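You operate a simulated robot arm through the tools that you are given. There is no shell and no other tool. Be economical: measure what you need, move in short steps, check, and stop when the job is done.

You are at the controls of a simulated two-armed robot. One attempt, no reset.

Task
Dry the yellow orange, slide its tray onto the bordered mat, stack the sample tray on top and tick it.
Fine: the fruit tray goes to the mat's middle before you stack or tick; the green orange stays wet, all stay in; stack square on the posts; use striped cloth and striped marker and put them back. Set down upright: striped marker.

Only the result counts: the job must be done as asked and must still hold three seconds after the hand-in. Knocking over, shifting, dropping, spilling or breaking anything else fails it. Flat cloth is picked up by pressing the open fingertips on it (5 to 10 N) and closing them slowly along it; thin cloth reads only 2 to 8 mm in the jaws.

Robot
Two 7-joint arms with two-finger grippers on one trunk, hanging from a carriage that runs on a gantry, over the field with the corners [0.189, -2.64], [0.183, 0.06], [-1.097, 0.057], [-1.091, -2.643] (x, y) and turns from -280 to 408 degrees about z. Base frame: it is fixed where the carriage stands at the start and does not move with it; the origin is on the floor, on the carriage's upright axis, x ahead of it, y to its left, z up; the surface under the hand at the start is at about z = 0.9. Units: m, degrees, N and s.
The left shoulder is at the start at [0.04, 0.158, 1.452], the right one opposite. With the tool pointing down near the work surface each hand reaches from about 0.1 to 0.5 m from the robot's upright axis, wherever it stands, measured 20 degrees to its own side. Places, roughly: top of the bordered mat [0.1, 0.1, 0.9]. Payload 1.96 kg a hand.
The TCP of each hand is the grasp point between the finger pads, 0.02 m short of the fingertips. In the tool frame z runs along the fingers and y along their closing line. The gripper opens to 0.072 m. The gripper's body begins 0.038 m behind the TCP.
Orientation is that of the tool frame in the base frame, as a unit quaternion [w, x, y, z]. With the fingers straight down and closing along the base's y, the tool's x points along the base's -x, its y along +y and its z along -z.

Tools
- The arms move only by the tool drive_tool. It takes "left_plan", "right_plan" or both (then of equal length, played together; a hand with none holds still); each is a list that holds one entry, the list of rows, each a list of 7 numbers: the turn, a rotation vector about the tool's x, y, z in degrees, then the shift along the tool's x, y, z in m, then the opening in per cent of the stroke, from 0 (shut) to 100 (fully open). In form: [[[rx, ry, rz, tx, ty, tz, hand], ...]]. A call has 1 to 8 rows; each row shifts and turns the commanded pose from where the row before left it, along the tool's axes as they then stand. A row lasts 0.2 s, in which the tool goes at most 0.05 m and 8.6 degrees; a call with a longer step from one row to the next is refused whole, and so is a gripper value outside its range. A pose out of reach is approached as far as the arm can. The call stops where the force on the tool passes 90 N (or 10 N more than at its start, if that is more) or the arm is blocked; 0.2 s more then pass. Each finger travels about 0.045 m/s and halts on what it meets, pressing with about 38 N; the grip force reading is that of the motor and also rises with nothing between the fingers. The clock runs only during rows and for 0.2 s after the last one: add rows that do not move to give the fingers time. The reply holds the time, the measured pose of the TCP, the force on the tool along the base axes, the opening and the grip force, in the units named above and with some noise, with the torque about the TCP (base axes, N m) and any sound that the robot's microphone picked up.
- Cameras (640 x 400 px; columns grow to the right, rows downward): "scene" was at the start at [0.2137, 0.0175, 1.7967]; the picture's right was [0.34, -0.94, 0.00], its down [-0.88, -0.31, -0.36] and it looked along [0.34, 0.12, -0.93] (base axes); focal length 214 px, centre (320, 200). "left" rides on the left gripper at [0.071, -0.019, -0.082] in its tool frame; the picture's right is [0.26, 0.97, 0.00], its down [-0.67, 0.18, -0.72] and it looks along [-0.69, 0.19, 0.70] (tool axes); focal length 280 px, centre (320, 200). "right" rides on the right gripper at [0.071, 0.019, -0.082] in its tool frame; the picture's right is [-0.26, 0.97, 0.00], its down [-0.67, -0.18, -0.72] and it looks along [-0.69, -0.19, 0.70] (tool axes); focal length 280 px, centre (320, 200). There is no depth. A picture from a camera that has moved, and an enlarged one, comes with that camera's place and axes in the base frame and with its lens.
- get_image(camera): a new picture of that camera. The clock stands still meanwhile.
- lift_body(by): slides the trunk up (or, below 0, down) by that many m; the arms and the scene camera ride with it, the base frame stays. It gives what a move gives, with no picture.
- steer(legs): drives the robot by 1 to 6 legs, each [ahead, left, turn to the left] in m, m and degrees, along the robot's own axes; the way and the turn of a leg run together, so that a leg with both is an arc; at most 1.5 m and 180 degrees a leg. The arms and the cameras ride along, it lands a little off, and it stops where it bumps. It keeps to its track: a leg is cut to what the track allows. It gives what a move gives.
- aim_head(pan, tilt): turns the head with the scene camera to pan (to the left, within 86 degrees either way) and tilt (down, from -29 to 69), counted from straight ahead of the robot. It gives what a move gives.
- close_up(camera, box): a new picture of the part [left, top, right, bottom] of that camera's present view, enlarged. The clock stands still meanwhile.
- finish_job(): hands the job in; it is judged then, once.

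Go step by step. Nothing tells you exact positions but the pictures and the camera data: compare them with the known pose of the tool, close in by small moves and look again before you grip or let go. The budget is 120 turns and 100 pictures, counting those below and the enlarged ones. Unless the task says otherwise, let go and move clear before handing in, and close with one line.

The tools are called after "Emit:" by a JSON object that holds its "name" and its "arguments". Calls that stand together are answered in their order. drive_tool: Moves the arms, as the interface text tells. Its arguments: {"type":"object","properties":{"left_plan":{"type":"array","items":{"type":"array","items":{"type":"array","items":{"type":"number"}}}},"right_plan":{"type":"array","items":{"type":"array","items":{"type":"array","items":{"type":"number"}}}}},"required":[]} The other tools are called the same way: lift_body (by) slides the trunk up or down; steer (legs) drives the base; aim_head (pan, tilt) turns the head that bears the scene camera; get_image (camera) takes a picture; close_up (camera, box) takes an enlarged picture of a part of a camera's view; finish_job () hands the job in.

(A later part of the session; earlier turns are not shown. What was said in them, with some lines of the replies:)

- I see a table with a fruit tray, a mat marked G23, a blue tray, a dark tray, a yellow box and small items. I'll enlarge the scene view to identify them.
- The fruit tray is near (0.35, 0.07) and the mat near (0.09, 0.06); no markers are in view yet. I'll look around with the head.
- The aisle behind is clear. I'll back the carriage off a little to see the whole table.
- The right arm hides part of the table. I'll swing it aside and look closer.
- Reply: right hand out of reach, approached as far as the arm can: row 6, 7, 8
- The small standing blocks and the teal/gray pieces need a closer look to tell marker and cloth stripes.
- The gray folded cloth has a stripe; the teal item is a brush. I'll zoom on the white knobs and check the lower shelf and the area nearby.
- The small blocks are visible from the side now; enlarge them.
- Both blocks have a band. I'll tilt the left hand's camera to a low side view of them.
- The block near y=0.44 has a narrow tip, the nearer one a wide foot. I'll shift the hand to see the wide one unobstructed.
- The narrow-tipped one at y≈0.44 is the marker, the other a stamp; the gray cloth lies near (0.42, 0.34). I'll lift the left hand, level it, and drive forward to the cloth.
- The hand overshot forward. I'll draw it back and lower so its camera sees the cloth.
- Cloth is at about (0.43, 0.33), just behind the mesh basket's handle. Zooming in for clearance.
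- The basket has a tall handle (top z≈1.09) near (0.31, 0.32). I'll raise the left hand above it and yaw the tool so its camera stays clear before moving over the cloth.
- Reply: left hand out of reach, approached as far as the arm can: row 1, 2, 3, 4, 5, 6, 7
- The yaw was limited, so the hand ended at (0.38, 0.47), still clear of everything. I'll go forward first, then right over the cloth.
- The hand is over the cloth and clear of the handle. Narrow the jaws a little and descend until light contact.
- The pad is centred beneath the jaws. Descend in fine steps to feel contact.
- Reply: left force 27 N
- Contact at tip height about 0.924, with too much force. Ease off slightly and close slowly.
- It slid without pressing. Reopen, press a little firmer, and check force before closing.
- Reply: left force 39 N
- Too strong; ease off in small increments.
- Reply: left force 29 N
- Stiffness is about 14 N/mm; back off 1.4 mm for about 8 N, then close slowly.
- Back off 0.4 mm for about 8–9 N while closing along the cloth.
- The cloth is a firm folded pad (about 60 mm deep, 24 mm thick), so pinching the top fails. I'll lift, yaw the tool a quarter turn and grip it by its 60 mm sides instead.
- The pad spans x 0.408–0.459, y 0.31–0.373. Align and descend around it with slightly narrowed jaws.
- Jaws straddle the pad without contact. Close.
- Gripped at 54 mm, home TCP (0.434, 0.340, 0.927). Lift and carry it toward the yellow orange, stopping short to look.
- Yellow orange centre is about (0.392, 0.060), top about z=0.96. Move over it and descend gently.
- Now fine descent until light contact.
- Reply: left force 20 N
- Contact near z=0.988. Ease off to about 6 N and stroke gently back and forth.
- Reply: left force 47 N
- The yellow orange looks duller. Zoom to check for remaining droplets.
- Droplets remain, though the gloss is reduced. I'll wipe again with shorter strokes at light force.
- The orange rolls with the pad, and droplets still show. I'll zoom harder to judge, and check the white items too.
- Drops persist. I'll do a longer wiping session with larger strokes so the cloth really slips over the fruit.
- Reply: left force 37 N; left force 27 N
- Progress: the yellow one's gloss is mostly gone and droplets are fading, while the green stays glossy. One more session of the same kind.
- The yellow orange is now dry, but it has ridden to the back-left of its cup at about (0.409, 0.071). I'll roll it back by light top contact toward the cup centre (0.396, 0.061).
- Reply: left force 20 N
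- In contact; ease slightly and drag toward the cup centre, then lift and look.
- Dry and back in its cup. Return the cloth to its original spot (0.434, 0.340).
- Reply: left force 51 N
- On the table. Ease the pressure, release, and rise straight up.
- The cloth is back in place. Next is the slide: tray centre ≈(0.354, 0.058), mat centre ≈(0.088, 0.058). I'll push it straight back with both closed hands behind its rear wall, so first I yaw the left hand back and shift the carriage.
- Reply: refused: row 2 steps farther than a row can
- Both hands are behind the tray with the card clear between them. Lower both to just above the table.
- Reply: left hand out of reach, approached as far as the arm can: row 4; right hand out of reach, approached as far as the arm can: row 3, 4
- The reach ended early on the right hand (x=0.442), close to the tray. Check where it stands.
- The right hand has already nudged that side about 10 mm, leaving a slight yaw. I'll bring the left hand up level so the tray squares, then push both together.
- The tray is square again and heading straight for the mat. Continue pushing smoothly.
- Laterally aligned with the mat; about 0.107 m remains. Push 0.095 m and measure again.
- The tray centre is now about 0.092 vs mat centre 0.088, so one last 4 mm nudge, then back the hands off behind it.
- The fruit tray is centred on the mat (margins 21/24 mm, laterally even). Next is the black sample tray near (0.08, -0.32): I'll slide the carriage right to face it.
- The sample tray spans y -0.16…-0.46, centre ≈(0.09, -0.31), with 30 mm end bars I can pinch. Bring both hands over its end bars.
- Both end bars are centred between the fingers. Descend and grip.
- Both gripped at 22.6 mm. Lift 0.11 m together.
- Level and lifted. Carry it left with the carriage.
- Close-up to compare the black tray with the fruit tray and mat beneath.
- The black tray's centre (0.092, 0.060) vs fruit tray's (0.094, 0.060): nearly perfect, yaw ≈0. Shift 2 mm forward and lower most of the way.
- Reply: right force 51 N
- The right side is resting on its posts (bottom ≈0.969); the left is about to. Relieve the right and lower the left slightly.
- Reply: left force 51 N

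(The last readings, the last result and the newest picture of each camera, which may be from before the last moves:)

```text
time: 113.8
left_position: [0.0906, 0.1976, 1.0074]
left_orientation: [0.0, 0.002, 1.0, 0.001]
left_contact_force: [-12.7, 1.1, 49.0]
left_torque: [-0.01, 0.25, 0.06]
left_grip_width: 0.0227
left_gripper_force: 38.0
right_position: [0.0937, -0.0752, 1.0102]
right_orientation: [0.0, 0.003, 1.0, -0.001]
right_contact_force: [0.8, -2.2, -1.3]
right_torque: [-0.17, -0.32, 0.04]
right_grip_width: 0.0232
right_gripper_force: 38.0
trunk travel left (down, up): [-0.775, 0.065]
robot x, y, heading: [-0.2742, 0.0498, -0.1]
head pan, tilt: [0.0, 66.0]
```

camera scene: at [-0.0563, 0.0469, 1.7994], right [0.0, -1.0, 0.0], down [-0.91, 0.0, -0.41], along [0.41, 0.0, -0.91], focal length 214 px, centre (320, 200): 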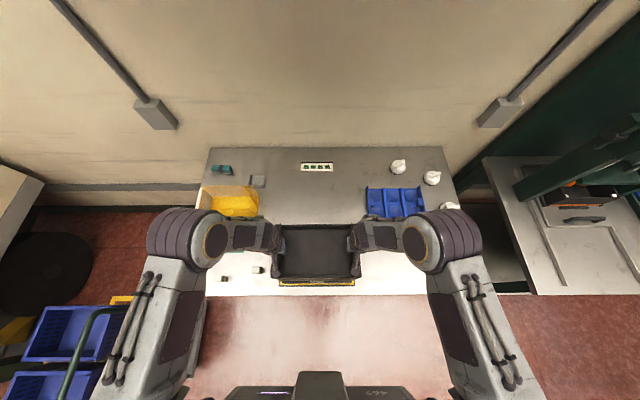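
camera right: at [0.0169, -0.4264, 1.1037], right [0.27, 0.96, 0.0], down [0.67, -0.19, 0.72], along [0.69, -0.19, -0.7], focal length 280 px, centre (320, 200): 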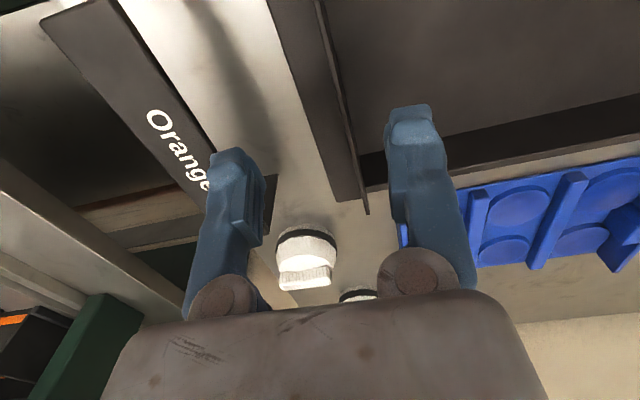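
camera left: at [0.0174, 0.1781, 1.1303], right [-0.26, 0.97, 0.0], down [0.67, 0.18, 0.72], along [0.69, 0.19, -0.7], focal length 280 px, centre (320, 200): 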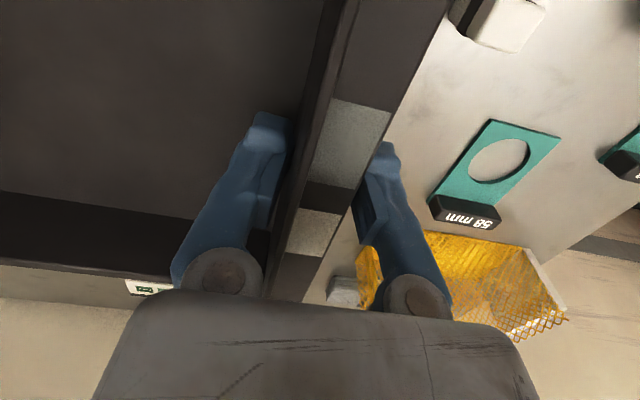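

Both sides are on the posts. Balance the load, then open both hands.

Emit:
{"name": "drive_tool", "arguments": {"left_plan": [[[0, 0, 0, 0, 0, -0.002, 15], [0, 0, 0, 0, 0, 0, 30], [0, 0, 0, 0, 0, 0, 45], [0, 0, 0, 0, 0, 0, 60], [0, 0, 0, 0, 0, 0, 70], [0, 0, 0, 0, 0, 0, 70]]], "right_plan": [[[0, 0, 0, 0, 0, 0.0, 15], [0, 0, 0, 0, 0, 0, 30], [0, 0, 0, 0, 0, 0, 45], [0, 0, 0, 0, 0, 0, 60], [0, 0, 0, 0, 0, 0, 70], [0, 0, 0, 0, 0, 0, 70]]]}}

Emit:
{"name": "drive_tool", "arguments": {"left_plan": [[[0, 0, 0, 0, 0, -0.015, 70], [0, 0, 0, 0, 0, -0.03, 70], [0, 0, 0, 0, 0, -0.03, 70], [0, 0, 0, 0, 0.035, 0, 70], [0, 0, 0, 0, 0.04, 0, 70]]], "right_plan": [[[0, 0, 0, 0, 0, -0.015, 70], [0, 0, 0, 0, 0, -0.03, 70], [0, 0, 0, 0, 0, -0.03, 70], [0, 0, 0, 0, -0.035, 0, 70], [0, 0, 0, 0, -0.04, 0, 70]]]}}

Emit:
{"name": "close_up", "arguments": {"camera": "scene", "box": [210, 205, 380, 300]}}

Emit:
{"name": "get_image", "arguments": {"camera": "left"}}

```text
time: 115.2
left_position: [0.0907, 0.1985, 1.0089]
left_orientation: [0.0, 0.001, 1.0, 0.001]
left_contact_force: [0.7, -0.1, -0.3]
left_torque: [0.0, -0.01, 0.01]
left_grip_width: 0.0503
left_gripper_force: 0.1
right_position: [0.0938, -0.0764, 1.0111]
right_orientation: [0.001, 0.003, 1.0, -0.002]
right_contact_force: [0.4, -0.8, 0.4]
right_torque: [-0.01, 0.02, -0.02]
right_grip_width: 0.0505
right_gripper_force: 0.1
trunk travel left (down, up): [-0.775, 0.065]
robot x, y, heading: [-0.2771, 0.0472, -0.2]
head pan, tilt: [0.0, 66.0]
```

```text
time: 116.4
left_position: [0.09, 0.2732, 1.0835]
left_orientation: [0.001, 0.003, 1.0, 0.0]
left_contact_force: [0.6, -0.3, 0.6]
left_torque: [0.01, 0.02, -0.02]
left_grip_width: 0.0504
left_gripper_force: 0.0
right_position: [0.0931, -0.1521, 1.0854]
right_orientation: [0.0, 0.001, 1.0, -0.001]
right_contact_force: [-0.1, 0.4, -0.7]
right_torque: [0.01, 0.03, -0.01]
right_grip_width: 0.0505
right_gripper_force: 0.0
trunk travel left (down, up): [-0.775, 0.065]
robot x, y, heading: [-0.2813, 0.0467, -0.1]
head pan, tilt: [0.0, 66.0]
```

```text
3.76 times, centred on (295, 252) of scene
camera zoom: at [-0.0563, 0.0468, 1.7994], right [0.0, -1.0, 0.0], down [-0.91, 0.0, -0.41], along [0.41, 0.0, -0.91], focal length 807 px, centre (414, 2)
```

zoom: 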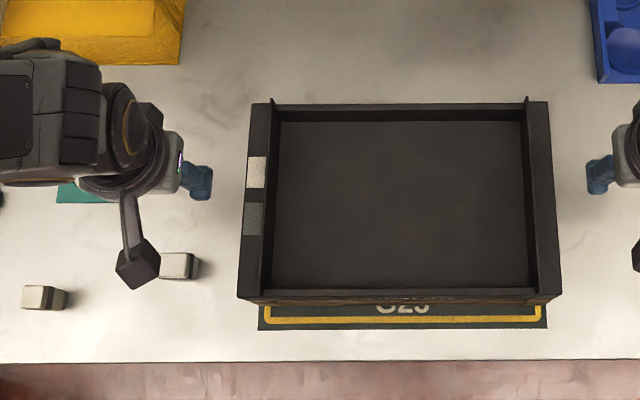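

```text
20 pictures are left
camera left: at [0.0192, 0.2536, 1.1648], right [-0.26, 0.97, 0.0], down [0.68, 0.18, 0.72], along [0.69, 0.18, -0.7], focal length 280 px, centre (320, 200)
```

left: 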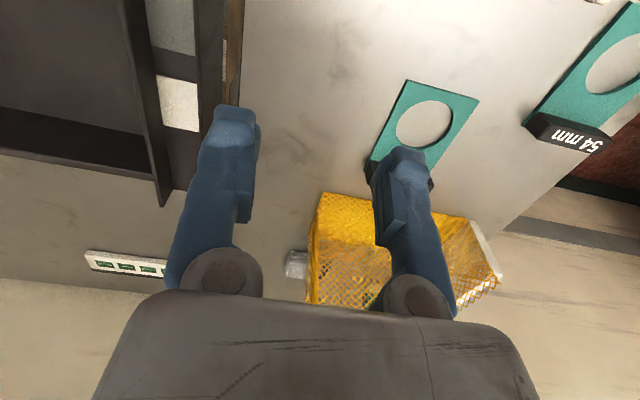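

The stack sits level and square. Next the marker near (0.00, 0.416): move the left hand toward it, shift the carriage forward a bit, and look.

Emit:
{"name": "drive_tool", "arguments": {"left_plan": [[[0, 0, 0, 0.035, 0.02, 0, 70], [0, 0, 0, 0.035, 0.024, 0, 70], [0, 0, 0, 0.035, 0.024, 0, 70], [0, 0, 0, 0.035, 0.024, 0, 70], [0, 0, 0, 0.035, 0.024, 0, 70], [0, 0, 0, 0.035, 0.024, 0, 70]]]}}

Emit:
{"name": "steer", "arguments": {"legs": [[0.1, 0, 0]]}}

Emit:
{"name": "get_image", "arguments": {"camera": "left"}}

```text
time: 117.8
left_position: [-0.1184, 0.4141, 1.083]
left_orientation: [0.001, 0.003, 1.0, 0.001]
left_contact_force: [0.1, 0.1, 0.2]
left_torque: [0.01, 0.04, 0.02]
left_grip_width: 0.0503
left_gripper_force: 0.1
right_position: [0.0926, -0.1514, 1.0857]
right_orientation: [0.0, 0.002, 1.0, 0.0]
right_contact_force: [-0.2, -1.1, -0.5]
right_torque: [0.01, 0.01, 0.01]
right_grip_width: 0.0507
right_gripper_force: 0.0
trunk travel left (down, up): [-0.775, 0.065]
robot x, y, heading: [-0.2776, 0.0504, -0.5]
head pan, tilt: [0.0, 66.0]
```

```text
time: 119.0
left_position: [-0.0193, 0.414, 1.0824]
left_orientation: [0.0, 0.002, 1.0, 0.002]
left_contact_force: [0.3, 0.2, 0.5]
left_torque: [0.01, 0.01, 0.05]
left_grip_width: 0.0503
left_gripper_force: 0.0
right_position: [0.1929, -0.1513, 1.0856]
right_orientation: [0.0, 0.002, 1.0, -0.002]
right_contact_force: [-0.3, 0.5, 0.6]
right_torque: [0.0, -0.02, 0.02]
right_grip_width: 0.0506
right_gripper_force: 0.0
trunk travel left (down, up): [-0.775, 0.065]
robot x, y, heading: [-0.1771, 0.0517, -0.3]
head pan, tilt: [0.0, 66.0]
```

```text
19 pictures are left
camera left: at [-0.0901, 0.3936, 1.1646], right [-0.26, 0.97, 0.0], down [0.67, 0.18, 0.72], along [0.69, 0.19, -0.7], focal length 280 px, centre (320, 200)
```

left: 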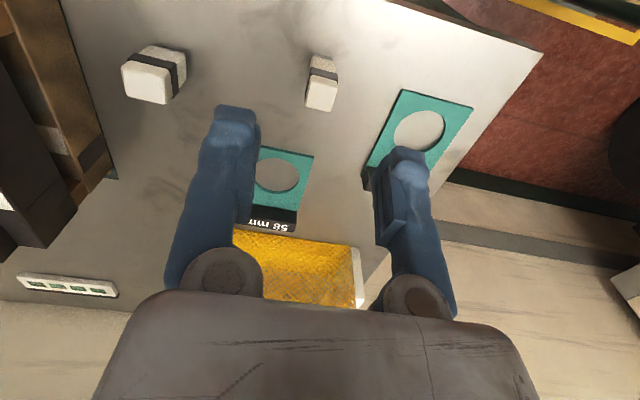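

Emit:
{"name": "close_up", "arguments": {"camera": "left", "box": [280, 40, 360, 120]}}

Emit:
{"name": "drive_tool", "arguments": {"left_plan": [[[0, 0, 0, -0.0185, 0.004, 0, 75], [0, 0, 0, 0, 0, 0.04, 75], [0, 0, 0, 0, 0, 0.03, 75]]]}}

Emit:
{"name": "get_image", "arguments": {"camera": "left"}}

```text
5.00 times, centred on (320, 80) of left
camera zoom: at [-0.0901, 0.3936, 1.1646], right [-0.26, 0.97, 0.0], down [0.67, 0.18, 0.72], along [0.69, 0.19, -0.7], focal length 1402 px, centre (320, 800)
```

zoom: 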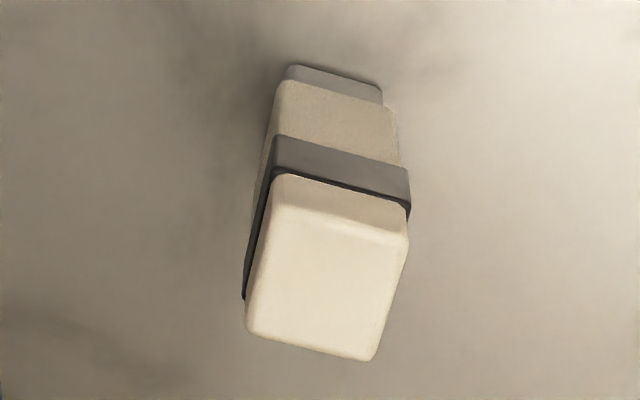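

```text
time: 119.8
left_position: [-0.0014, 0.4164, 1.0138]
left_orientation: [0.0, 0.002, 1.0, 0.001]
left_contact_force: [-0.2, 0.1, -0.3]
left_torque: [-0.01, -0.03, -0.02]
left_grip_width: 0.054
left_gripper_force: 0.1
right_position: [0.1922, -0.1526, 1.0856]
right_orientation: [0.0, 0.002, 1.0, -0.001]
right_contact_force: [-0.4, -0.3, 0.3]
right_torque: [0.0, 0.01, 0.01]
right_grip_width: 0.0504
right_gripper_force: 0.1
trunk travel left (down, up): [-0.775, 0.065]
robot x, y, heading: [-0.1784, 0.0479, -0.3]
head pan, tilt: [0.0, 66.0]
```

```text
17 pictures are left
camera left: at [-0.0716, 0.3974, 1.094], right [-0.26, 0.97, 0.0], down [0.68, 0.18, 0.72], along [0.69, 0.19, -0.7], focal length 280 px, centre (320, 200)
```

left: 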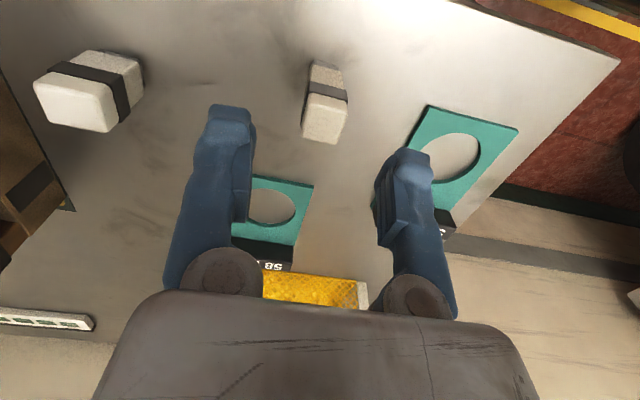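

The marker stands square between the fingers. Descend and grip its body.

Emit:
{"name": "drive_tool", "arguments": {"left_plan": [[[0, 0, 0, -0.002, 0.002, 0.03, 75], [0, 0, 0, 0, 0, 0.03, 75], [0, 0, 0, 0, 0, 0.013, 75], [0, 0, 0, 0, 0, 0, 60], [0, 0, 0, 0, 0, 0, 45], [0, 0, 0, 0, 0, 0, 30], [0, 0, 0, 0, 0, 0, 20], [0, 0, 0, 0, 0, 0, 15]]]}}

Emit:
{"name": "get_image", "arguments": {"camera": "left"}}

```text
time: 121.6
left_position: [0.0008, 0.4194, 0.9394]
left_orientation: [-0.001, 0.002, 1.0, 0.0]
left_contact_force: [-0.1, 0.3, 0.2]
left_torque: [0.03, 0.02, 0.0]
left_grip_width: 0.0194
left_gripper_force: 38.0
right_position: [0.1923, -0.1506, 1.0855]
right_orientation: [0.0, 0.002, 1.0, -0.002]
right_contact_force: [-0.5, 0.5, -0.2]
right_torque: [0.02, -0.03, -0.02]
right_grip_width: 0.0505
right_gripper_force: 0.1
trunk travel left (down, up): [-0.775, 0.065]
robot x, y, heading: [-0.1786, 0.0495, -0.4]
head pan, tilt: [0.0, 66.0]
```

```text
16 pictures are left
camera left: at [-0.0694, 0.3996, 1.0211], right [-0.26, 0.97, 0.0], down [0.67, 0.18, 0.72], along [0.69, 0.19, -0.7], focal length 280 px, centre (320, 200)
```

left: 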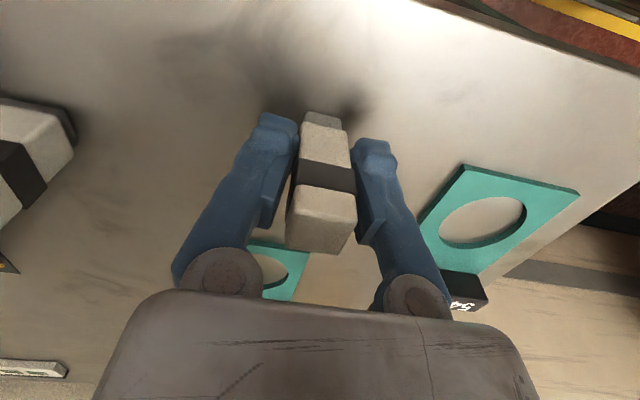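

Marker held (home TCP 0.001, 0.419, 0.939). Lift and carry it over the white box on the sample tray's left bar at about (0.116, 0.201).

Emit:
{"name": "drive_tool", "arguments": {"left_plan": [[[0, 0, 0, 0, 0, -0.03, 15], [0, 0, 0, 0, 0, -0.045, 15], [0, 0, 0, 0, 0, -0.045, 15], [0, 0, 0, 0, 0, -0.04, 15]]]}}

Emit:
{"name": "drive_tool", "arguments": {"left_plan": [[[0, 0, 0, -0.0192, -0.0363, 0, 15], [0, 0, 0, -0.0192, -0.0363, 0, 15], [0, 0, 0, -0.0192, -0.0363, 0, 15], [0, 0, 0, -0.0192, -0.0363, 0, 15], [0, 0, 0, -0.0192, -0.0363, 0, 15], [0, 0, 0, -0.0192, -0.0363, 0, 15], [0, 0, 0, 0, 0, 0.03, 15]]]}}

Emit:
{"name": "get_image", "arguments": {"camera": "left"}}

```text
time: 122.6
left_position: [0.0012, 0.4202, 1.102]
left_orientation: [0.0, 0.002, 1.0, 0.0]
left_contact_force: [-0.5, -0.6, -0.8]
left_torque: [0.03, 0.01, 0.0]
left_grip_width: 0.0195
left_gripper_force: 37.8
right_position: [0.1931, -0.1517, 1.0853]
right_orientation: [0.0, 0.002, 1.0, -0.001]
right_contact_force: [0.2, -0.4, -0.8]
right_torque: [0.0, 0.02, -0.03]
right_grip_width: 0.0505
right_gripper_force: 0.0
trunk travel left (down, up): [-0.775, 0.065]
robot x, y, heading: [-0.1805, 0.0464, -0.3]
head pan, tilt: [0.0, 66.0]
```

```text
time: 124.2
left_position: [0.1156, 0.2007, 1.0706]
left_orientation: [0.0, 0.002, 1.0, 0.001]
left_contact_force: [0.0, -0.1, -0.9]
left_torque: [-0.01, 0.01, 0.01]
left_grip_width: 0.0196
left_gripper_force: 38.0
right_position: [0.1936, -0.1511, 1.0845]
right_orientation: [0.0, 0.002, 1.0, -0.001]
right_contact_force: [0.0, 0.2, -0.1]
right_torque: [0.02, -0.01, -0.03]
right_grip_width: 0.0504
right_gripper_force: 0.1
trunk travel left (down, up): [-0.775, 0.065]
robot x, y, heading: [-0.1745, 0.053, -0.2]
head pan, tilt: [0.0, 66.0]
```

```text
15 pictures are left
camera left: at [0.0442, 0.1807, 1.1518], right [-0.26, 0.97, 0.0], down [0.67, 0.18, 0.72], along [0.69, 0.19, -0.7], focal length 280 px, centre (320, 200)
```

left: 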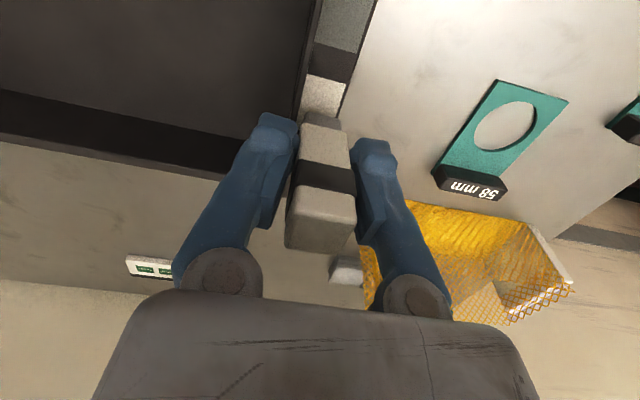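

The tip is right above the white box. Lower gently until it touches.

Emit:
{"name": "drive_tool", "arguments": {"left_plan": [[[0, 0, 0, 0, 0, 0.014, 15], [0, 0, 0, 0, 0, 0.006, 15], [0, 0, 0, 0, 0, 0.002, 15], [0, 0, 0, 0, 0, 0.001, 15]]]}}

```text
time: 125.2
left_position: [0.1167, 0.2014, 1.0482]
left_orientation: [0.002, 0.002, 1.0, 0.001]
left_contact_force: [-2.5, -2.5, 46.8]
left_torque: [-0.05, 0.03, 0.01]
left_grip_width: 0.0193
left_gripper_force: 38.6
right_position: [0.1939, -0.1517, 1.0867]
right_orientation: [0.001, 0.002, 1.0, -0.001]
right_contact_force: [0.6, 1.2, -0.1]
right_torque: [0.06, 0.01, 0.01]
right_grip_width: 0.0504
right_gripper_force: 0.0
trunk travel left (down, up): [-0.775, 0.065]
robot x, y, heading: [-0.1785, 0.0489, -0.2]
head pan, tilt: [0.0, 66.0]
```

Too firm; ease off to a light touch.

Emit:
{"name": "drive_tool", "arguments": {"left_plan": [[[0, 0, 0, 0, 0, -0.0027, 15], [0, 0, 0, 0, 0, 0, 15]]]}}

```text
time: 125.8
left_position: [0.1143, 0.2015, 1.0495]
left_orientation: [0.0, 0.002, 1.0, 0.001]
left_contact_force: [0.1, -0.8, -1.0]
left_torque: [-0.03, 0.04, 0.0]
left_grip_width: 0.0194
left_gripper_force: 37.4
right_position: [0.1927, -0.1523, 1.0847]
right_orientation: [0.0, 0.001, 1.0, 0.0]
right_contact_force: [-0.7, -0.8, 0.2]
right_torque: [0.02, -0.03, 0.0]
right_grip_width: 0.0504
right_gripper_force: 0.1
trunk travel left (down, up): [-0.775, 0.065]
robot x, y, heading: [-0.178, 0.0496, -0.4]
head pan, tilt: [0.0, 66.0]
```

Emit:
{"name": "drive_tool", "arguments": {"left_plan": [[[0, 0, 0, 0, 0, 0.0012, 15], [0, 0, 0, 0.004, 0, 0, 15], [0, 0, 0, -0.004, 0.0, 0, 15], [0, 0, 0, -0.004, 0.0, 0, 15], [0, 0, 0, 0.004, 0, 0, 15]]]}}

Emit:
{"name": "drive_tool", "arguments": {"left_plan": [[[0, 0, 0, 0, 0, -0.03, 15], [0, 0, 0, 0, 0, -0.03, 15], [0, 0, 0, 0.03, 0.0, 0, 15], [0, 0, 0, 0.03, 0.0, 0, 15]]]}}

Emit:
{"name": "get_image", "arguments": {"camera": "left"}}

```text
time: 127.0
left_position: [0.1164, 0.2013, 1.0484]
left_orientation: [0.001, 0.002, 1.0, 0.001]
left_contact_force: [2.8, -0.3, 4.4]
left_torque: [0.03, -0.1, -0.01]
left_grip_width: 0.0194
left_gripper_force: 38.3
right_position: [0.1937, -0.1517, 1.0854]
right_orientation: [0.0, 0.002, 1.0, -0.001]
right_contact_force: [0.0, 0.9, 0.2]
right_torque: [-0.01, 0.0, 0.0]
right_grip_width: 0.0503
right_gripper_force: 0.0
trunk travel left (down, up): [-0.775, 0.065]
robot x, y, heading: [-0.1743, 0.0504, -0.1]
head pan, tilt: [0.0, 66.0]
```

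```text
time: 128.0
left_position: [0.0549, 0.1999, 1.1085]
left_orientation: [0.0, 0.002, 1.0, 0.0]
left_contact_force: [-0.2, -0.9, -0.3]
left_torque: [-0.02, -0.02, 0.03]
left_grip_width: 0.0191
left_gripper_force: 38.2
right_position: [0.1932, -0.1526, 1.0853]
right_orientation: [0.0, 0.001, 1.0, -0.001]
right_contact_force: [-0.4, 0.2, -0.5]
right_torque: [-0.04, -0.03, 0.04]
right_grip_width: 0.0505
right_gripper_force: 0.1
trunk travel left (down, up): [-0.775, 0.065]
robot x, y, heading: [-0.1804, 0.0488, -0.4]
head pan, tilt: [0.0, 66.0]
```

```text
14 pictures are left
camera left: at [-0.0164, 0.181, 1.1899], right [-0.26, 0.97, 0.0], down [0.67, 0.18, 0.72], along [0.69, 0.19, -0.7], focal length 280 px, centre (320, 200)
```

left: 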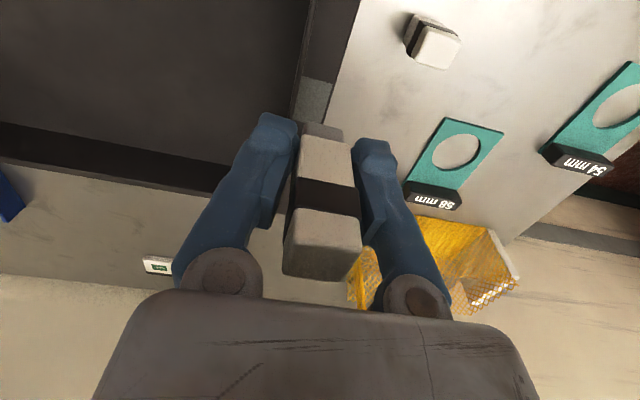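

The marker itself hides the box. Move the hand aside and use the scene camera.

Emit:
{"name": "drive_tool", "arguments": {"left_plan": [[[0, 0, 0, 0, 0.045, 0, 15], [0, 0, 0, 0, 0.045, 0, 15], [0, 0, 0, 0, 0.045, 0, 15]]]}}

Emit:
{"name": "close_up", "arguments": {"camera": "scene", "box": [240, 220, 400, 330]}}

```text
time: 128.8
left_position: [0.0547, 0.3359, 1.1091]
left_orientation: [-0.001, 0.002, 1.0, 0.0]
left_contact_force: [-0.1, 0.0, -0.7]
left_torque: [0.02, -0.01, 0.0]
left_grip_width: 0.0195
left_gripper_force: 38.2
right_position: [0.1931, -0.1516, 1.0858]
right_orientation: [0.0, 0.002, 1.0, -0.001]
right_contact_force: [0.6, -0.3, 0.4]
right_torque: [0.0, 0.0, -0.02]
right_grip_width: 0.05
right_gripper_force: 0.1
trunk travel left (down, up): [-0.775, 0.065]
robot x, y, heading: [-0.175, 0.0484, -0.3]
head pan, tilt: [0.0, 66.0]
```

```text
3.64 times, centred on (320, 275) of scene
camera zoom: at [0.0431, 0.0466, 1.7994], right [0.0, -1.0, 0.0], down [-0.91, 0.0, -0.41], along [0.41, 0.0, -0.91], focal length 780 px, centre (320, -73)
```

zoom: 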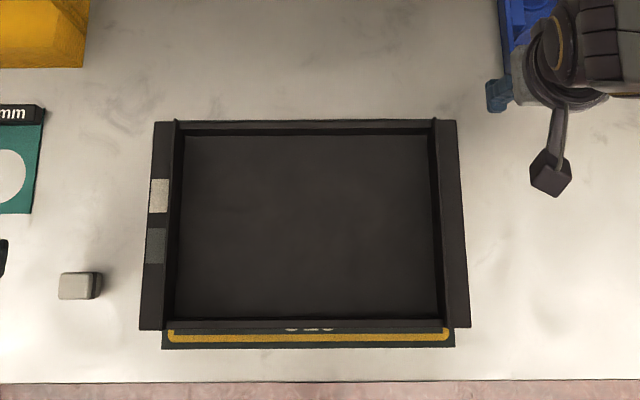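

Emit:
{"name": "close_up", "arguments": {"camera": "scene", "box": [272, 262, 296, 298]}}

```text
11.11 times, centred on (284, 280) of scene
camera zoom: at [0.0431, 0.0466, 1.7994], right [0.0, -1.0, 0.0], down [-0.91, 0.0, -0.41], along [0.41, 0.0, -0.91], focal length 2383 px, centre (720, -689)
```

zoom: 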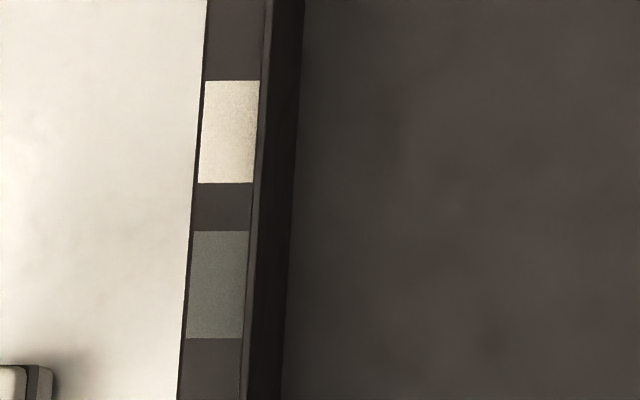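

No mark is visible yet, although the touch was centred on the box at (0.116, 0.202). I'll go back and draw a longer stroke along the 30 mm box with a steadier light force.

Emit:
{"name": "drive_tool", "arguments": {"left_plan": [[[0, 0, 0, -0.0154, -0.0336, 0, 15], [0, 0, 0, -0.0154, -0.0336, 0, 15], [0, 0, 0, -0.0154, -0.0336, 0, 15], [0, 0, 0, -0.0154, -0.0336, 0, 15], [0, 0, 0, 0, 0, 0.03, 15], [0, 0, 0, 0, 0, 0.025, 15], [0, 0, 0, 0, 0, 0.005, 15], [0, 0, 0, 0, 0, 0.001, 15]]]}}

```text
time: 130.6
left_position: [0.1191, 0.201, 1.0486]
left_orientation: [0.001, 0.002, 1.0, 0.0]
left_contact_force: [-3.8, -1.0, 22.5]
left_torque: [-0.01, 0.06, 0.01]
left_grip_width: 0.0191
left_gripper_force: 38.2
right_position: [0.1927, -0.1515, 1.0852]
right_orientation: [-0.001, 0.002, 1.0, -0.001]
right_contact_force: [-0.8, -0.2, 1.0]
right_torque: [-0.04, -0.02, -0.02]
right_grip_width: 0.0506
right_gripper_force: 0.0
trunk travel left (down, up): [-0.775, 0.065]
robot x, y, heading: [-0.1813, 0.05, -0.3]
head pan, tilt: [0.0, 66.0]
```

Emit:
{"name": "drive_tool", "arguments": {"left_plan": [[[0, 0, 0, 0, 0, -0.0009, 15], [0, 0, 0, -0.004, 0, 0, 15], [0, 0, 0, 0.005, 0, 0, 15], [0, 0, 0, 0.005, 0, 0, 15], [0, 0, 0, 0.005, 0, 0, 15], [0, 0, 0, -0.005, 0, 0, 15], [0, 0, 0, -0.005, 0, 0, 15], [0, 0, 0, 0.003, 0, 0, 15]]]}}

Emit:
{"name": "drive_tool", "arguments": {"left_plan": [[[0, 0, 0, 0, 0, -0.03, 15], [0, 0, 0, 0, 0, -0.03, 15], [0, 0, 0, 0.01, 0.045, 0, 15], [0, 0, 0, 0.01, 0.045, 0, 15], [0, 0, 0, 0.01, 0.045, 0, 15]]]}}

Emit:
{"name": "close_up", "arguments": {"camera": "scene", "box": [272, 262, 296, 298]}}

```text
time: 132.4
left_position: [0.1147, 0.2021, 1.0486]
left_orientation: [-0.001, 0.002, 1.0, 0.001]
left_contact_force: [0.1, 0.6, -0.4]
left_torque: [-0.01, 0.02, 0.02]
left_grip_width: 0.0195
left_gripper_force: 38.3
right_position: [0.1923, -0.1508, 1.0852]
right_orientation: [0.0, 0.001, 1.0, -0.001]
right_contact_force: [-0.5, -0.4, -0.6]
right_torque: [0.03, -0.04, -0.01]
right_grip_width: 0.0503
right_gripper_force: 0.1
trunk travel left (down, up): [-0.775, 0.065]
robot x, y, heading: [-0.1761, 0.0483, -0.1]
head pan, tilt: [0.0, 66.0]
```

```text
time: 133.6
left_position: [0.0832, 0.3353, 1.1089]
left_orientation: [-0.001, 0.003, 1.0, 0.0]
left_contact_force: [0.0, -0.2, -0.4]
left_torque: [0.01, 0.02, -0.01]
left_grip_width: 0.0191
left_gripper_force: 38.4
right_position: [0.1917, -0.1514, 1.0849]
right_orientation: [0.0, 0.002, 1.0, -0.001]
right_contact_force: [0.8, -0.8, 0.3]
right_torque: [0.0, -0.02, -0.01]
right_grip_width: 0.0507
right_gripper_force: 0.1
trunk travel left (down, up): [-0.775, 0.065]
robot x, y, heading: [-0.1787, 0.0499, -0.4]
head pan, tilt: [0.0, 66.0]
```

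```text
11.11 times, centred on (284, 280) of scene
camera zoom: at [0.0431, 0.0466, 1.7994], right [0.0, -1.0, 0.0], down [-0.91, 0.0, -0.41], along [0.41, 0.0, -0.91], focal length 2383 px, centre (720, -689)
```

zoom: 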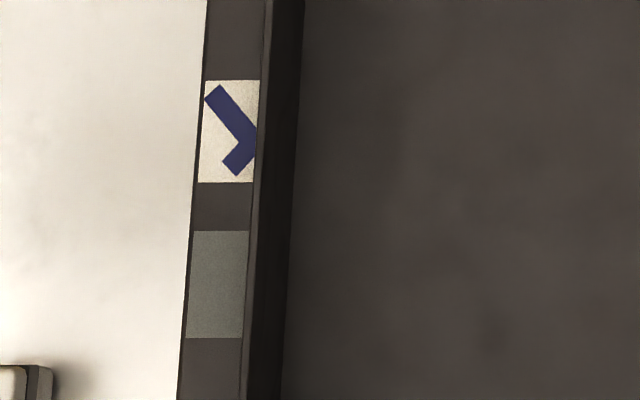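

The tick is on the box. Return the marker to its home (0.001, 0.419) and set it down upright.

Emit:
{"name": "drive_tool", "arguments": {"left_plan": [[[0, 0, 0, 0.0275, 0.028, 0, 15], [0, 0, 0, 0.0275, 0.028, 0, 15], [0, 0, 0, 0.0275, 0.028, 0, 15], [0, 0, 0, 0, 0, 0.045, 15], [0, 0, 0, 0, 0, 0.045, 15], [0, 0, 0, 0, 0, 0.04, 15], [0, 0, 0, 0, 0, 0.025, 15], [0, 0, 0, 0, 0, 0.008, 15]]]}}

Emit:
{"name": "drive_tool", "arguments": {"left_plan": [[[0, 0, 0, 0, 0, 0.003, 15], [0, 0, 0, 0, 0, 0.001, 15], [0, 0, 0, 0, 0, 0, 15]]]}}

```text
time: 135.4
left_position: [0.0014, 0.4205, 0.9462]
left_orientation: [0.0, 0.002, 1.0, 0.002]
left_contact_force: [-0.6, -0.7, 0.6]
left_torque: [-0.03, 0.02, -0.01]
left_grip_width: 0.0193
left_gripper_force: 38.1
right_position: [0.1929, -0.151, 1.0867]
right_orientation: [0.001, 0.002, 1.0, -0.001]
right_contact_force: [1.1, 0.1, 0.3]
right_torque: [-0.02, 0.0, -0.01]
right_grip_width: 0.0505
right_gripper_force: 0.1
trunk travel left (down, up): [-0.775, 0.065]
robot x, y, heading: [-0.1789, 0.0507, -0.1]
head pan, tilt: [0.0, 66.0]
```

```text
time: 136.2
left_position: [0.0019, 0.4218, 0.9422]
left_orientation: [0.0, 0.002, 1.0, 0.001]
left_contact_force: [0.2, -0.1, -0.2]
left_torque: [0.01, -0.03, 0.02]
left_grip_width: 0.0193
left_gripper_force: 38.4
right_position: [0.1931, -0.1516, 1.0853]
right_orientation: [0.0, 0.002, 1.0, 0.0]
right_contact_force: [0.2, -0.3, -0.4]
right_torque: [0.03, -0.01, 0.0]
right_grip_width: 0.0507
right_gripper_force: 0.1
trunk travel left (down, up): [-0.775, 0.065]
robot x, y, heading: [-0.1817, 0.0493, -0.1]
head pan, tilt: [0.0, 66.0]
```

Emit:
{"name": "drive_tool", "arguments": {"left_plan": [[[0, 0, 0, 0, -0.0015, 0.0015, 15], [0, 0, 0, 0, 0, 0.001, 15], [0, 0, 0, 0, 0, 0.0, 15]]]}}

```text
time: 137.0
left_position: [0.0012, 0.4198, 0.9395]
left_orientation: [0.0, 0.001, 1.0, 0.001]
left_contact_force: [0.7, 0.3, -0.1]
left_torque: [0.01, 0.03, -0.05]
left_grip_width: 0.0193
left_gripper_force: 37.7
right_position: [0.1924, -0.1518, 1.0853]
right_orientation: [0.001, 0.002, 1.0, 0.0]
right_contact_force: [0.9, -0.4, -0.2]
right_torque: [0.02, 0.0, 0.0]
right_grip_width: 0.0503
right_gripper_force: 0.1
trunk travel left (down, up): [-0.775, 0.065]
robot x, y, heading: [-0.1773, 0.0473, 0.0]
head pan, tilt: [0.0, 66.0]
```

Emit:
{"name": "drive_tool", "arguments": {"left_plan": [[[0, 0, 0, 0, 0, 0.0008, 15], [0, 0, 0, 0, 0, 0, 15]]]}}

```text
time: 137.6
left_position: [0.0017, 0.4196, 0.9387]
left_orientation: [0.0, 0.002, 1.0, 0.001]
left_contact_force: [-0.5, -0.1, -0.6]
left_torque: [-0.02, 0.0, 0.0]
left_grip_width: 0.0193
left_gripper_force: 37.8
right_position: [0.1926, -0.1516, 1.0846]
right_orientation: [0.0, 0.002, 1.0, -0.001]
right_contact_force: [0.9, -1.4, 0.3]
right_torque: [0.01, -0.02, -0.01]
right_grip_width: 0.0502
right_gripper_force: 0.0
trunk travel left (down, up): [-0.775, 0.065]
robot x, y, heading: [-0.1813, 0.0465, -0.4]
head pan, tilt: [0.0, 66.0]
```

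Emit:
{"name": "drive_tool", "arguments": {"left_plan": [[[0, 0, 0, 0, 0, 0.001, 15], [0, 0, 0, 0, 0, 0, 15]]]}}

```text
time: 138.2
left_position: [0.0017, 0.4209, 0.9374]
left_orientation: [0.0, 0.003, 1.0, 0.001]
left_contact_force: [0.1, 0.6, -1.0]
left_torque: [0.01, 0.0, 0.01]
left_grip_width: 0.0193
left_gripper_force: 38.1
right_position: [0.1926, -0.1513, 1.0852]
right_orientation: [0.0, 0.001, 1.0, -0.001]
right_contact_force: [0.1, 0.6, 0.3]
right_torque: [-0.03, 0.02, -0.03]
right_grip_width: 0.0503
right_gripper_force: 0.1
trunk travel left (down, up): [-0.775, 0.065]
robot x, y, heading: [-0.1793, 0.044, -0.4]
head pan, tilt: [0.0, 66.0]
```

Emit:
{"name": "drive_tool", "arguments": {"left_plan": [[[0, 0, 0, 0, 0, 0.001, 15], [0, 0, 0, 0, 0, 0.0005, 15], [0, 0, 0, 0, 0, 0, 15]]]}}

Emit:
{"name": "get_image", "arguments": {"camera": "left"}}

```text
time: 139.0
left_position: [0.0004, 0.418, 0.9361]
left_orientation: [0.0, 0.001, 1.0, 0.001]
left_contact_force: [-0.9, 0.0, -0.4]
left_torque: [-0.05, -0.02, 0.03]
left_grip_width: 0.0196
left_gripper_force: 38.2
right_position: [0.1935, -0.152, 1.0855]
right_orientation: [0.0, 0.001, 1.0, 0.0]
right_contact_force: [0.8, -0.3, 0.1]
right_torque: [0.01, 0.02, 0.01]
right_grip_width: 0.0502
right_gripper_force: 0.1
trunk travel left (down, up): [-0.775, 0.065]
robot x, y, heading: [-0.1781, 0.0474, -0.2]
head pan, tilt: [0.0, 66.0]
```

```text
10 pictures are left
camera left: at [-0.0691, 0.3997, 1.017], right [-0.26, 0.97, 0.0], down [0.67, 0.18, 0.72], along [0.69, 0.19, -0.7], focal length 280 px, centre (320, 200)
```

left: 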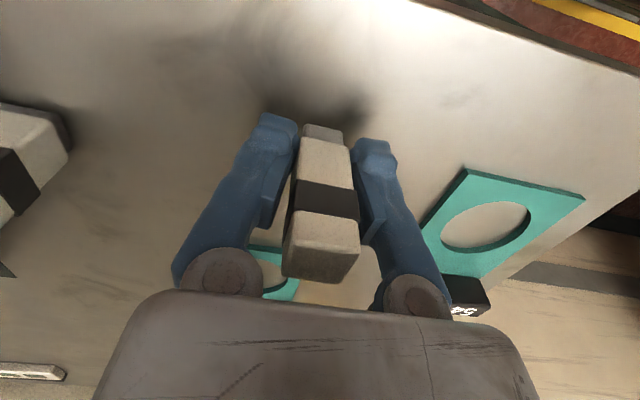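

The marker slid up a few mm in the grip during pressing. Keep lowering in 1 mm steps.

Emit:
{"name": "drive_tool", "arguments": {"left_plan": [[[0, 0, 0, 0, 0, 0.001, 15], [0, 0, 0, 0, 0, 0.001, 15], [0, 0, 0, 0, 0, 0.0005, 15], [0, 0, 0, 0, 0, 0, 15]]]}}

```text
time: 140.0
left_position: [0.0017, 0.4197, 0.9343]
left_orientation: [0.0, 0.002, 1.0, 0.0]
left_contact_force: [-0.2, 0.0, -0.7]
left_torque: [-0.02, 0.02, 0.02]
left_grip_width: 0.0195
left_gripper_force: 38.2
right_position: [0.1928, -0.1508, 1.0852]
right_orientation: [0.0, 0.002, 1.0, 0.0]
right_contact_force: [-0.6, 0.0, 0.2]
right_torque: [0.0, 0.0, 0.06]
right_grip_width: 0.0503
right_gripper_force: 0.1
trunk travel left (down, up): [-0.775, 0.065]
robot x, y, heading: [-0.1759, 0.0507, -0.2]
head pan, tilt: [0.0, 66.0]
```

Emit:
{"name": "drive_tool", "arguments": {"left_plan": [[[0, 0, 0, 0, 0, 0.001, 15], [0, 0, 0, 0, 0, 0.001, 15], [0, 0, 0, 0, 0, 0, 15]]]}}

```text
time: 140.8
left_position: [0.0011, 0.4199, 0.9316]
left_orientation: [0.001, 0.002, 1.0, 0.001]
left_contact_force: [0.1, 0.5, 0.1]
left_torque: [0.0, 0.0, -0.02]
left_grip_width: 0.0194
left_gripper_force: 37.5
right_position: [0.1928, -0.151, 1.0845]
right_orientation: [0.0, 0.002, 1.0, -0.001]
right_contact_force: [0.8, 0.7, 0.7]
right_torque: [0.01, -0.01, 0.0]
right_grip_width: 0.0504
right_gripper_force: 0.0
trunk travel left (down, up): [-0.775, 0.065]
robot x, y, heading: [-0.179, 0.047, -0.2]
head pan, tilt: [0.0, 66.0]
```

Emit:
{"name": "drive_tool", "arguments": {"left_plan": [[[0, 0, 0, 0, 0, 0.001, 15], [0, 0, 0, 0, 0, 0.0005, 15], [0, 0, 0, 0, 0, 0, 15]]]}}

Emit:
{"name": "close_up", "arguments": {"camera": "left", "box": [260, 80, 400, 190]}}

```text
time: 141.6
left_position: [0.0018, 0.42, 0.9305]
left_orientation: [0.0, 0.002, 1.0, 0.0]
left_contact_force: [0.3, 0.5, -0.8]
left_torque: [0.01, 0.02, -0.01]
left_grip_width: 0.0196
left_gripper_force: 37.7
right_position: [0.1917, -0.1514, 1.0857]
right_orientation: [0.0, 0.002, 1.0, -0.001]
right_contact_force: [0.4, -0.3, -0.5]
right_torque: [0.02, 0.0, -0.03]
right_grip_width: 0.0504
right_gripper_force: 0.0
trunk travel left (down, up): [-0.775, 0.065]
robot x, y, heading: [-0.1795, 0.047, -0.1]
head pan, tilt: [0.0, 66.0]
```

```text
3.64 times, centred on (330, 135) of left
camera zoom: at [-0.069, 0.3999, 1.0113], right [-0.26, 0.97, 0.0], down [0.67, 0.18, 0.72], along [0.69, 0.19, -0.7], focal length 1020 px, centre (284, 436)
```

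zoom: 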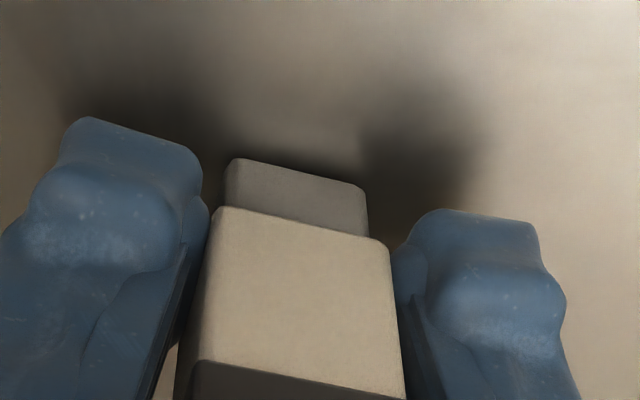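

The tip is about 3–4 mm above the table. Continue down carefully.

Emit:
{"name": "drive_tool", "arguments": {"left_plan": [[[0, 0, 0, 0, 0, 0.001, 15], [0, 0, 0, 0, 0, 0.001, 15], [0, 0, 0, 0, 0, 0, 15]]]}}

```text
time: 142.4
left_position: [0.0002, 0.4198, 0.9287]
left_orientation: [0.0, 0.001, 1.0, 0.0]
left_contact_force: [-1.4, -2.8, 19.5]
left_torque: [-0.06, -0.08, 0.0]
left_grip_width: 0.0193
left_gripper_force: 38.1
right_position: [0.1918, -0.1521, 1.086]
right_orientation: [0.0, 0.001, 1.0, 0.0]
right_contact_force: [-0.3, 0.2, 1.3]
right_torque: [-0.01, 0.01, -0.04]
right_grip_width: 0.0504
right_gripper_force: 0.1
trunk travel left (down, up): [-0.775, 0.065]
robot x, y, heading: [-0.1814, 0.0476, -0.1]
head pan, tilt: [0.0, 66.0]
```

Touching the table. Ease the load, open evenly, rise straight up, and inspect.

Emit:
{"name": "drive_tool", "arguments": {"left_plan": [[[0, 0, 0, 0, 0, -0.0012, 15], [0, 0, 0, 0, 0, 0, 30], [0, 0, 0, 0, 0, 0, 45], [0, 0, 0, 0, 0, 0, 60], [0, 0, 0, 0, 0, 0, 75], [0, 0, 0, 0, 0, 0, 75]]]}}

Emit:
{"name": "drive_tool", "arguments": {"left_plan": [[[0, 0, 0, 0, 0, -0.02, 75], [0, 0, 0, 0, 0, -0.04, 75], [0, 0, 0, 0, 0, -0.045, 75], [0, 0, 0, 0, 0, -0.045, 75], [0, 0, 0, 0.045, 0, 0, 75], [0, 0, 0, 0.045, 0, 0, 75]]]}}

Emit:
{"name": "get_image", "arguments": {"camera": "left"}}

Emit:
{"name": "get_image", "arguments": {"camera": "scene"}}

```text
time: 143.8
left_position: [0.0013, 0.4193, 0.9293]
left_orientation: [0.0, 0.002, 1.0, 0.002]
left_contact_force: [0.1, -0.2, -0.4]
left_torque: [0.01, 0.01, 0.04]
left_grip_width: 0.0541
left_gripper_force: 0.0
right_position: [0.193, -0.1525, 1.086]
right_orientation: [0.0, 0.002, 1.0, -0.001]
right_contact_force: [-0.6, 0.6, 0.3]
right_torque: [-0.01, 0.01, 0.03]
right_grip_width: 0.0505
right_gripper_force: 0.0
trunk travel left (down, up): [-0.775, 0.065]
robot x, y, heading: [-0.1792, 0.0476, 0.1]
head pan, tilt: [0.0, 66.0]
```

```text
time: 145.2
left_position: [-0.0867, 0.4206, 1.0799]
left_orientation: [0.0, 0.001, 1.0, 0.001]
left_contact_force: [-0.3, -0.7, 0.5]
left_torque: [0.01, 0.01, 0.02]
left_grip_width: 0.0541
left_gripper_force: 0.1
right_position: [0.1929, -0.1511, 1.0859]
right_orientation: [0.0, 0.002, 1.0, -0.001]
right_contact_force: [0.2, 0.1, -0.6]
right_torque: [0.03, 0.01, 0.03]
right_grip_width: 0.0502
right_gripper_force: 0.2
trunk travel left (down, up): [-0.775, 0.065]
robot x, y, heading: [-0.1793, 0.0518, 0.0]
head pan, tilt: [0.0, 66.0]
```

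```text
8 pictures are left
camera left: at [-0.1588, 0.4009, 1.1606], right [-0.26, 0.97, 0.0], down [0.67, 0.18, 0.72], along [0.69, 0.19, -0.7], focal length 280 px, centre (320, 200)
```

left: 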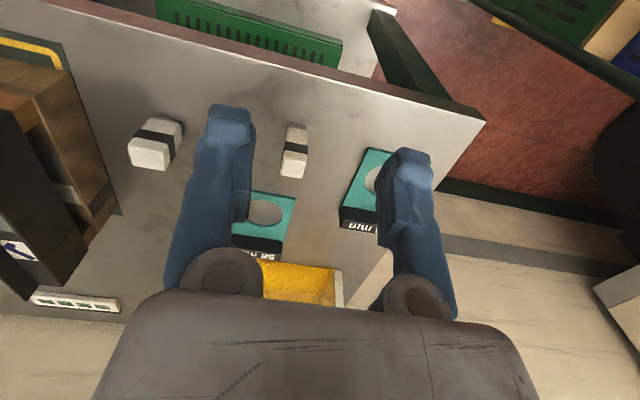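

```text
7 pictures are left
camera scene: at [0.0431, 0.0466, 1.7994], right [0.0, -1.0, 0.0], down [-0.91, 0.0, -0.41], along [0.41, 0.0, -0.91], focal length 214 px, centre (320, 200)
```

scene: 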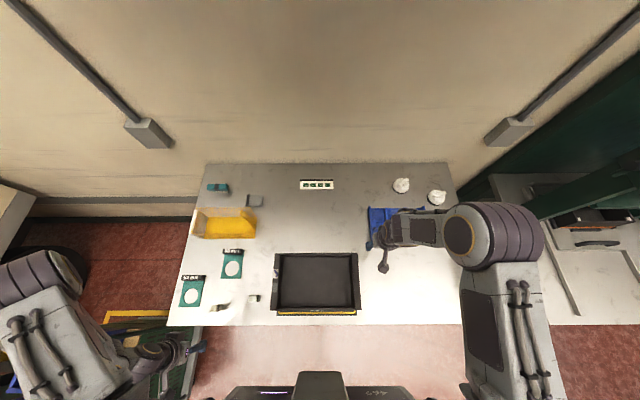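

The marker stands upright and the tick shows on the stack. One close look at the stack's side to confirm seating.

Emit:
{"name": "close_up", "arguments": {"camera": "left", "box": [0, 20, 160, 310]}}

Emit:
{"name": "close_up", "arguments": {"camera": "scene", "box": [160, 160, 400, 340]}}

```text
1.38 times, centred on (80, 165) of left
camera zoom: at [-0.1588, 0.4009, 1.1606], right [-0.26, 0.97, 0.0], down [0.67, 0.18, 0.72], along [0.69, 0.19, -0.7], focal length 387 px, centre (651, 248)
```

zoom: 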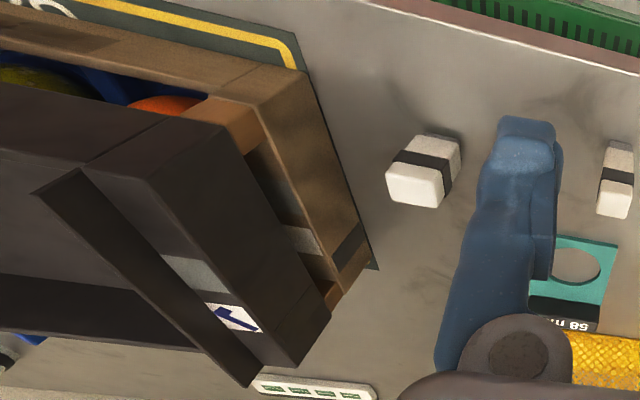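

```text
2.22 times, centred on (280, 250) of scene
camera zoom: at [0.0431, 0.0466, 1.7994], right [0.0, -1.0, 0.0], down [-0.91, 0.0, -0.41], along [0.41, 0.0, -0.91], focal length 477 px, centre (409, 89)
```

zoom: 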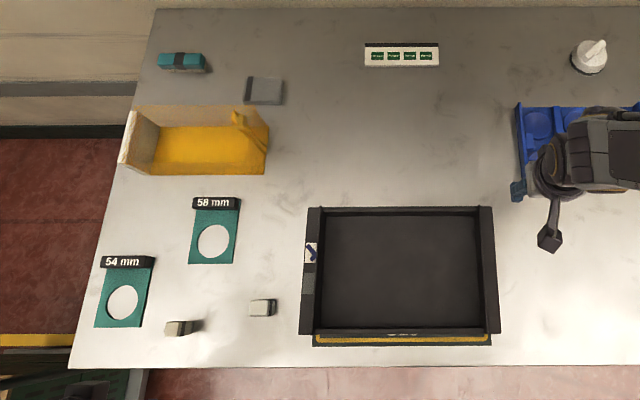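

The tray rests on the posts; I'll check the overlap at the left-side corners closely.

Emit:
{"name": "close_up", "arguments": {"camera": "left", "box": [0, 60, 100, 250]}}

Emit:
{"name": "close_up", "arguments": {"camera": "scene", "box": [265, 245, 370, 320]}}

```text
2.11 times, centred on (50, 155) of left
camera zoom: at [-0.1588, 0.4009, 1.1606], right [-0.26, 0.97, 0.0], down [0.67, 0.18, 0.72], along [0.69, 0.19, -0.7], focal length 590 px, centre (888, 295)
```

zoom: 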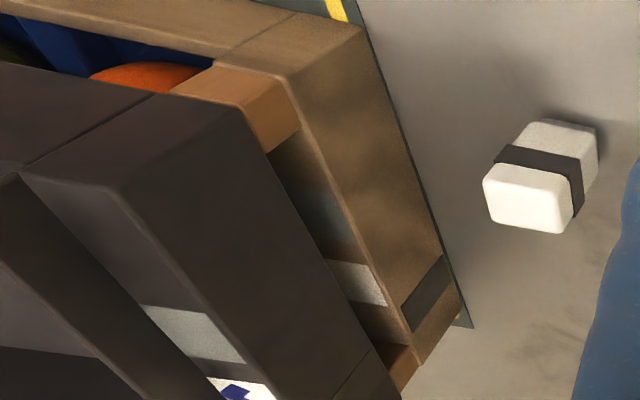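

```text
5.33 times, centred on (318, 282) of scene
camera zoom: at [0.0431, 0.0466, 1.7994], right [0.0, -1.0, 0.0], down [-0.91, 0.0, -0.41], along [0.41, 0.0, -0.91], focal length 1144 px, centre (333, -240)
```

zoom: 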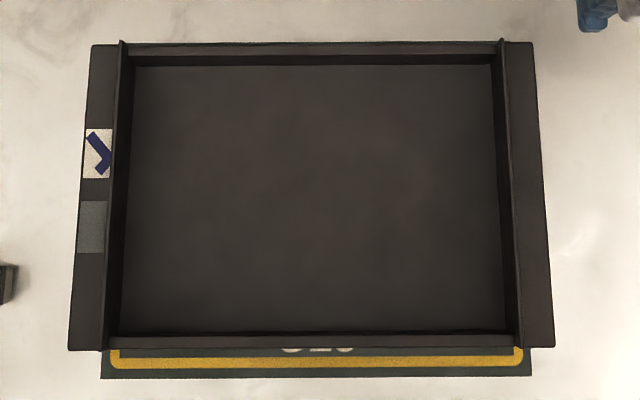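

The sample tray's bottom corners meet the post tops exactly, everything else stands where it was, and both hands are clear. Handing in.

Emit:
{"name": "finish_job", "arguments": {}}

```text
The job is handed in.
```

The job is handed in. I dried the yellow orange and left the green one wet. The fruit tray is centred on the mat, with the sample tray stacked square on its posts and ticked. The striped cloth and marker are back in place, with the marker upright.
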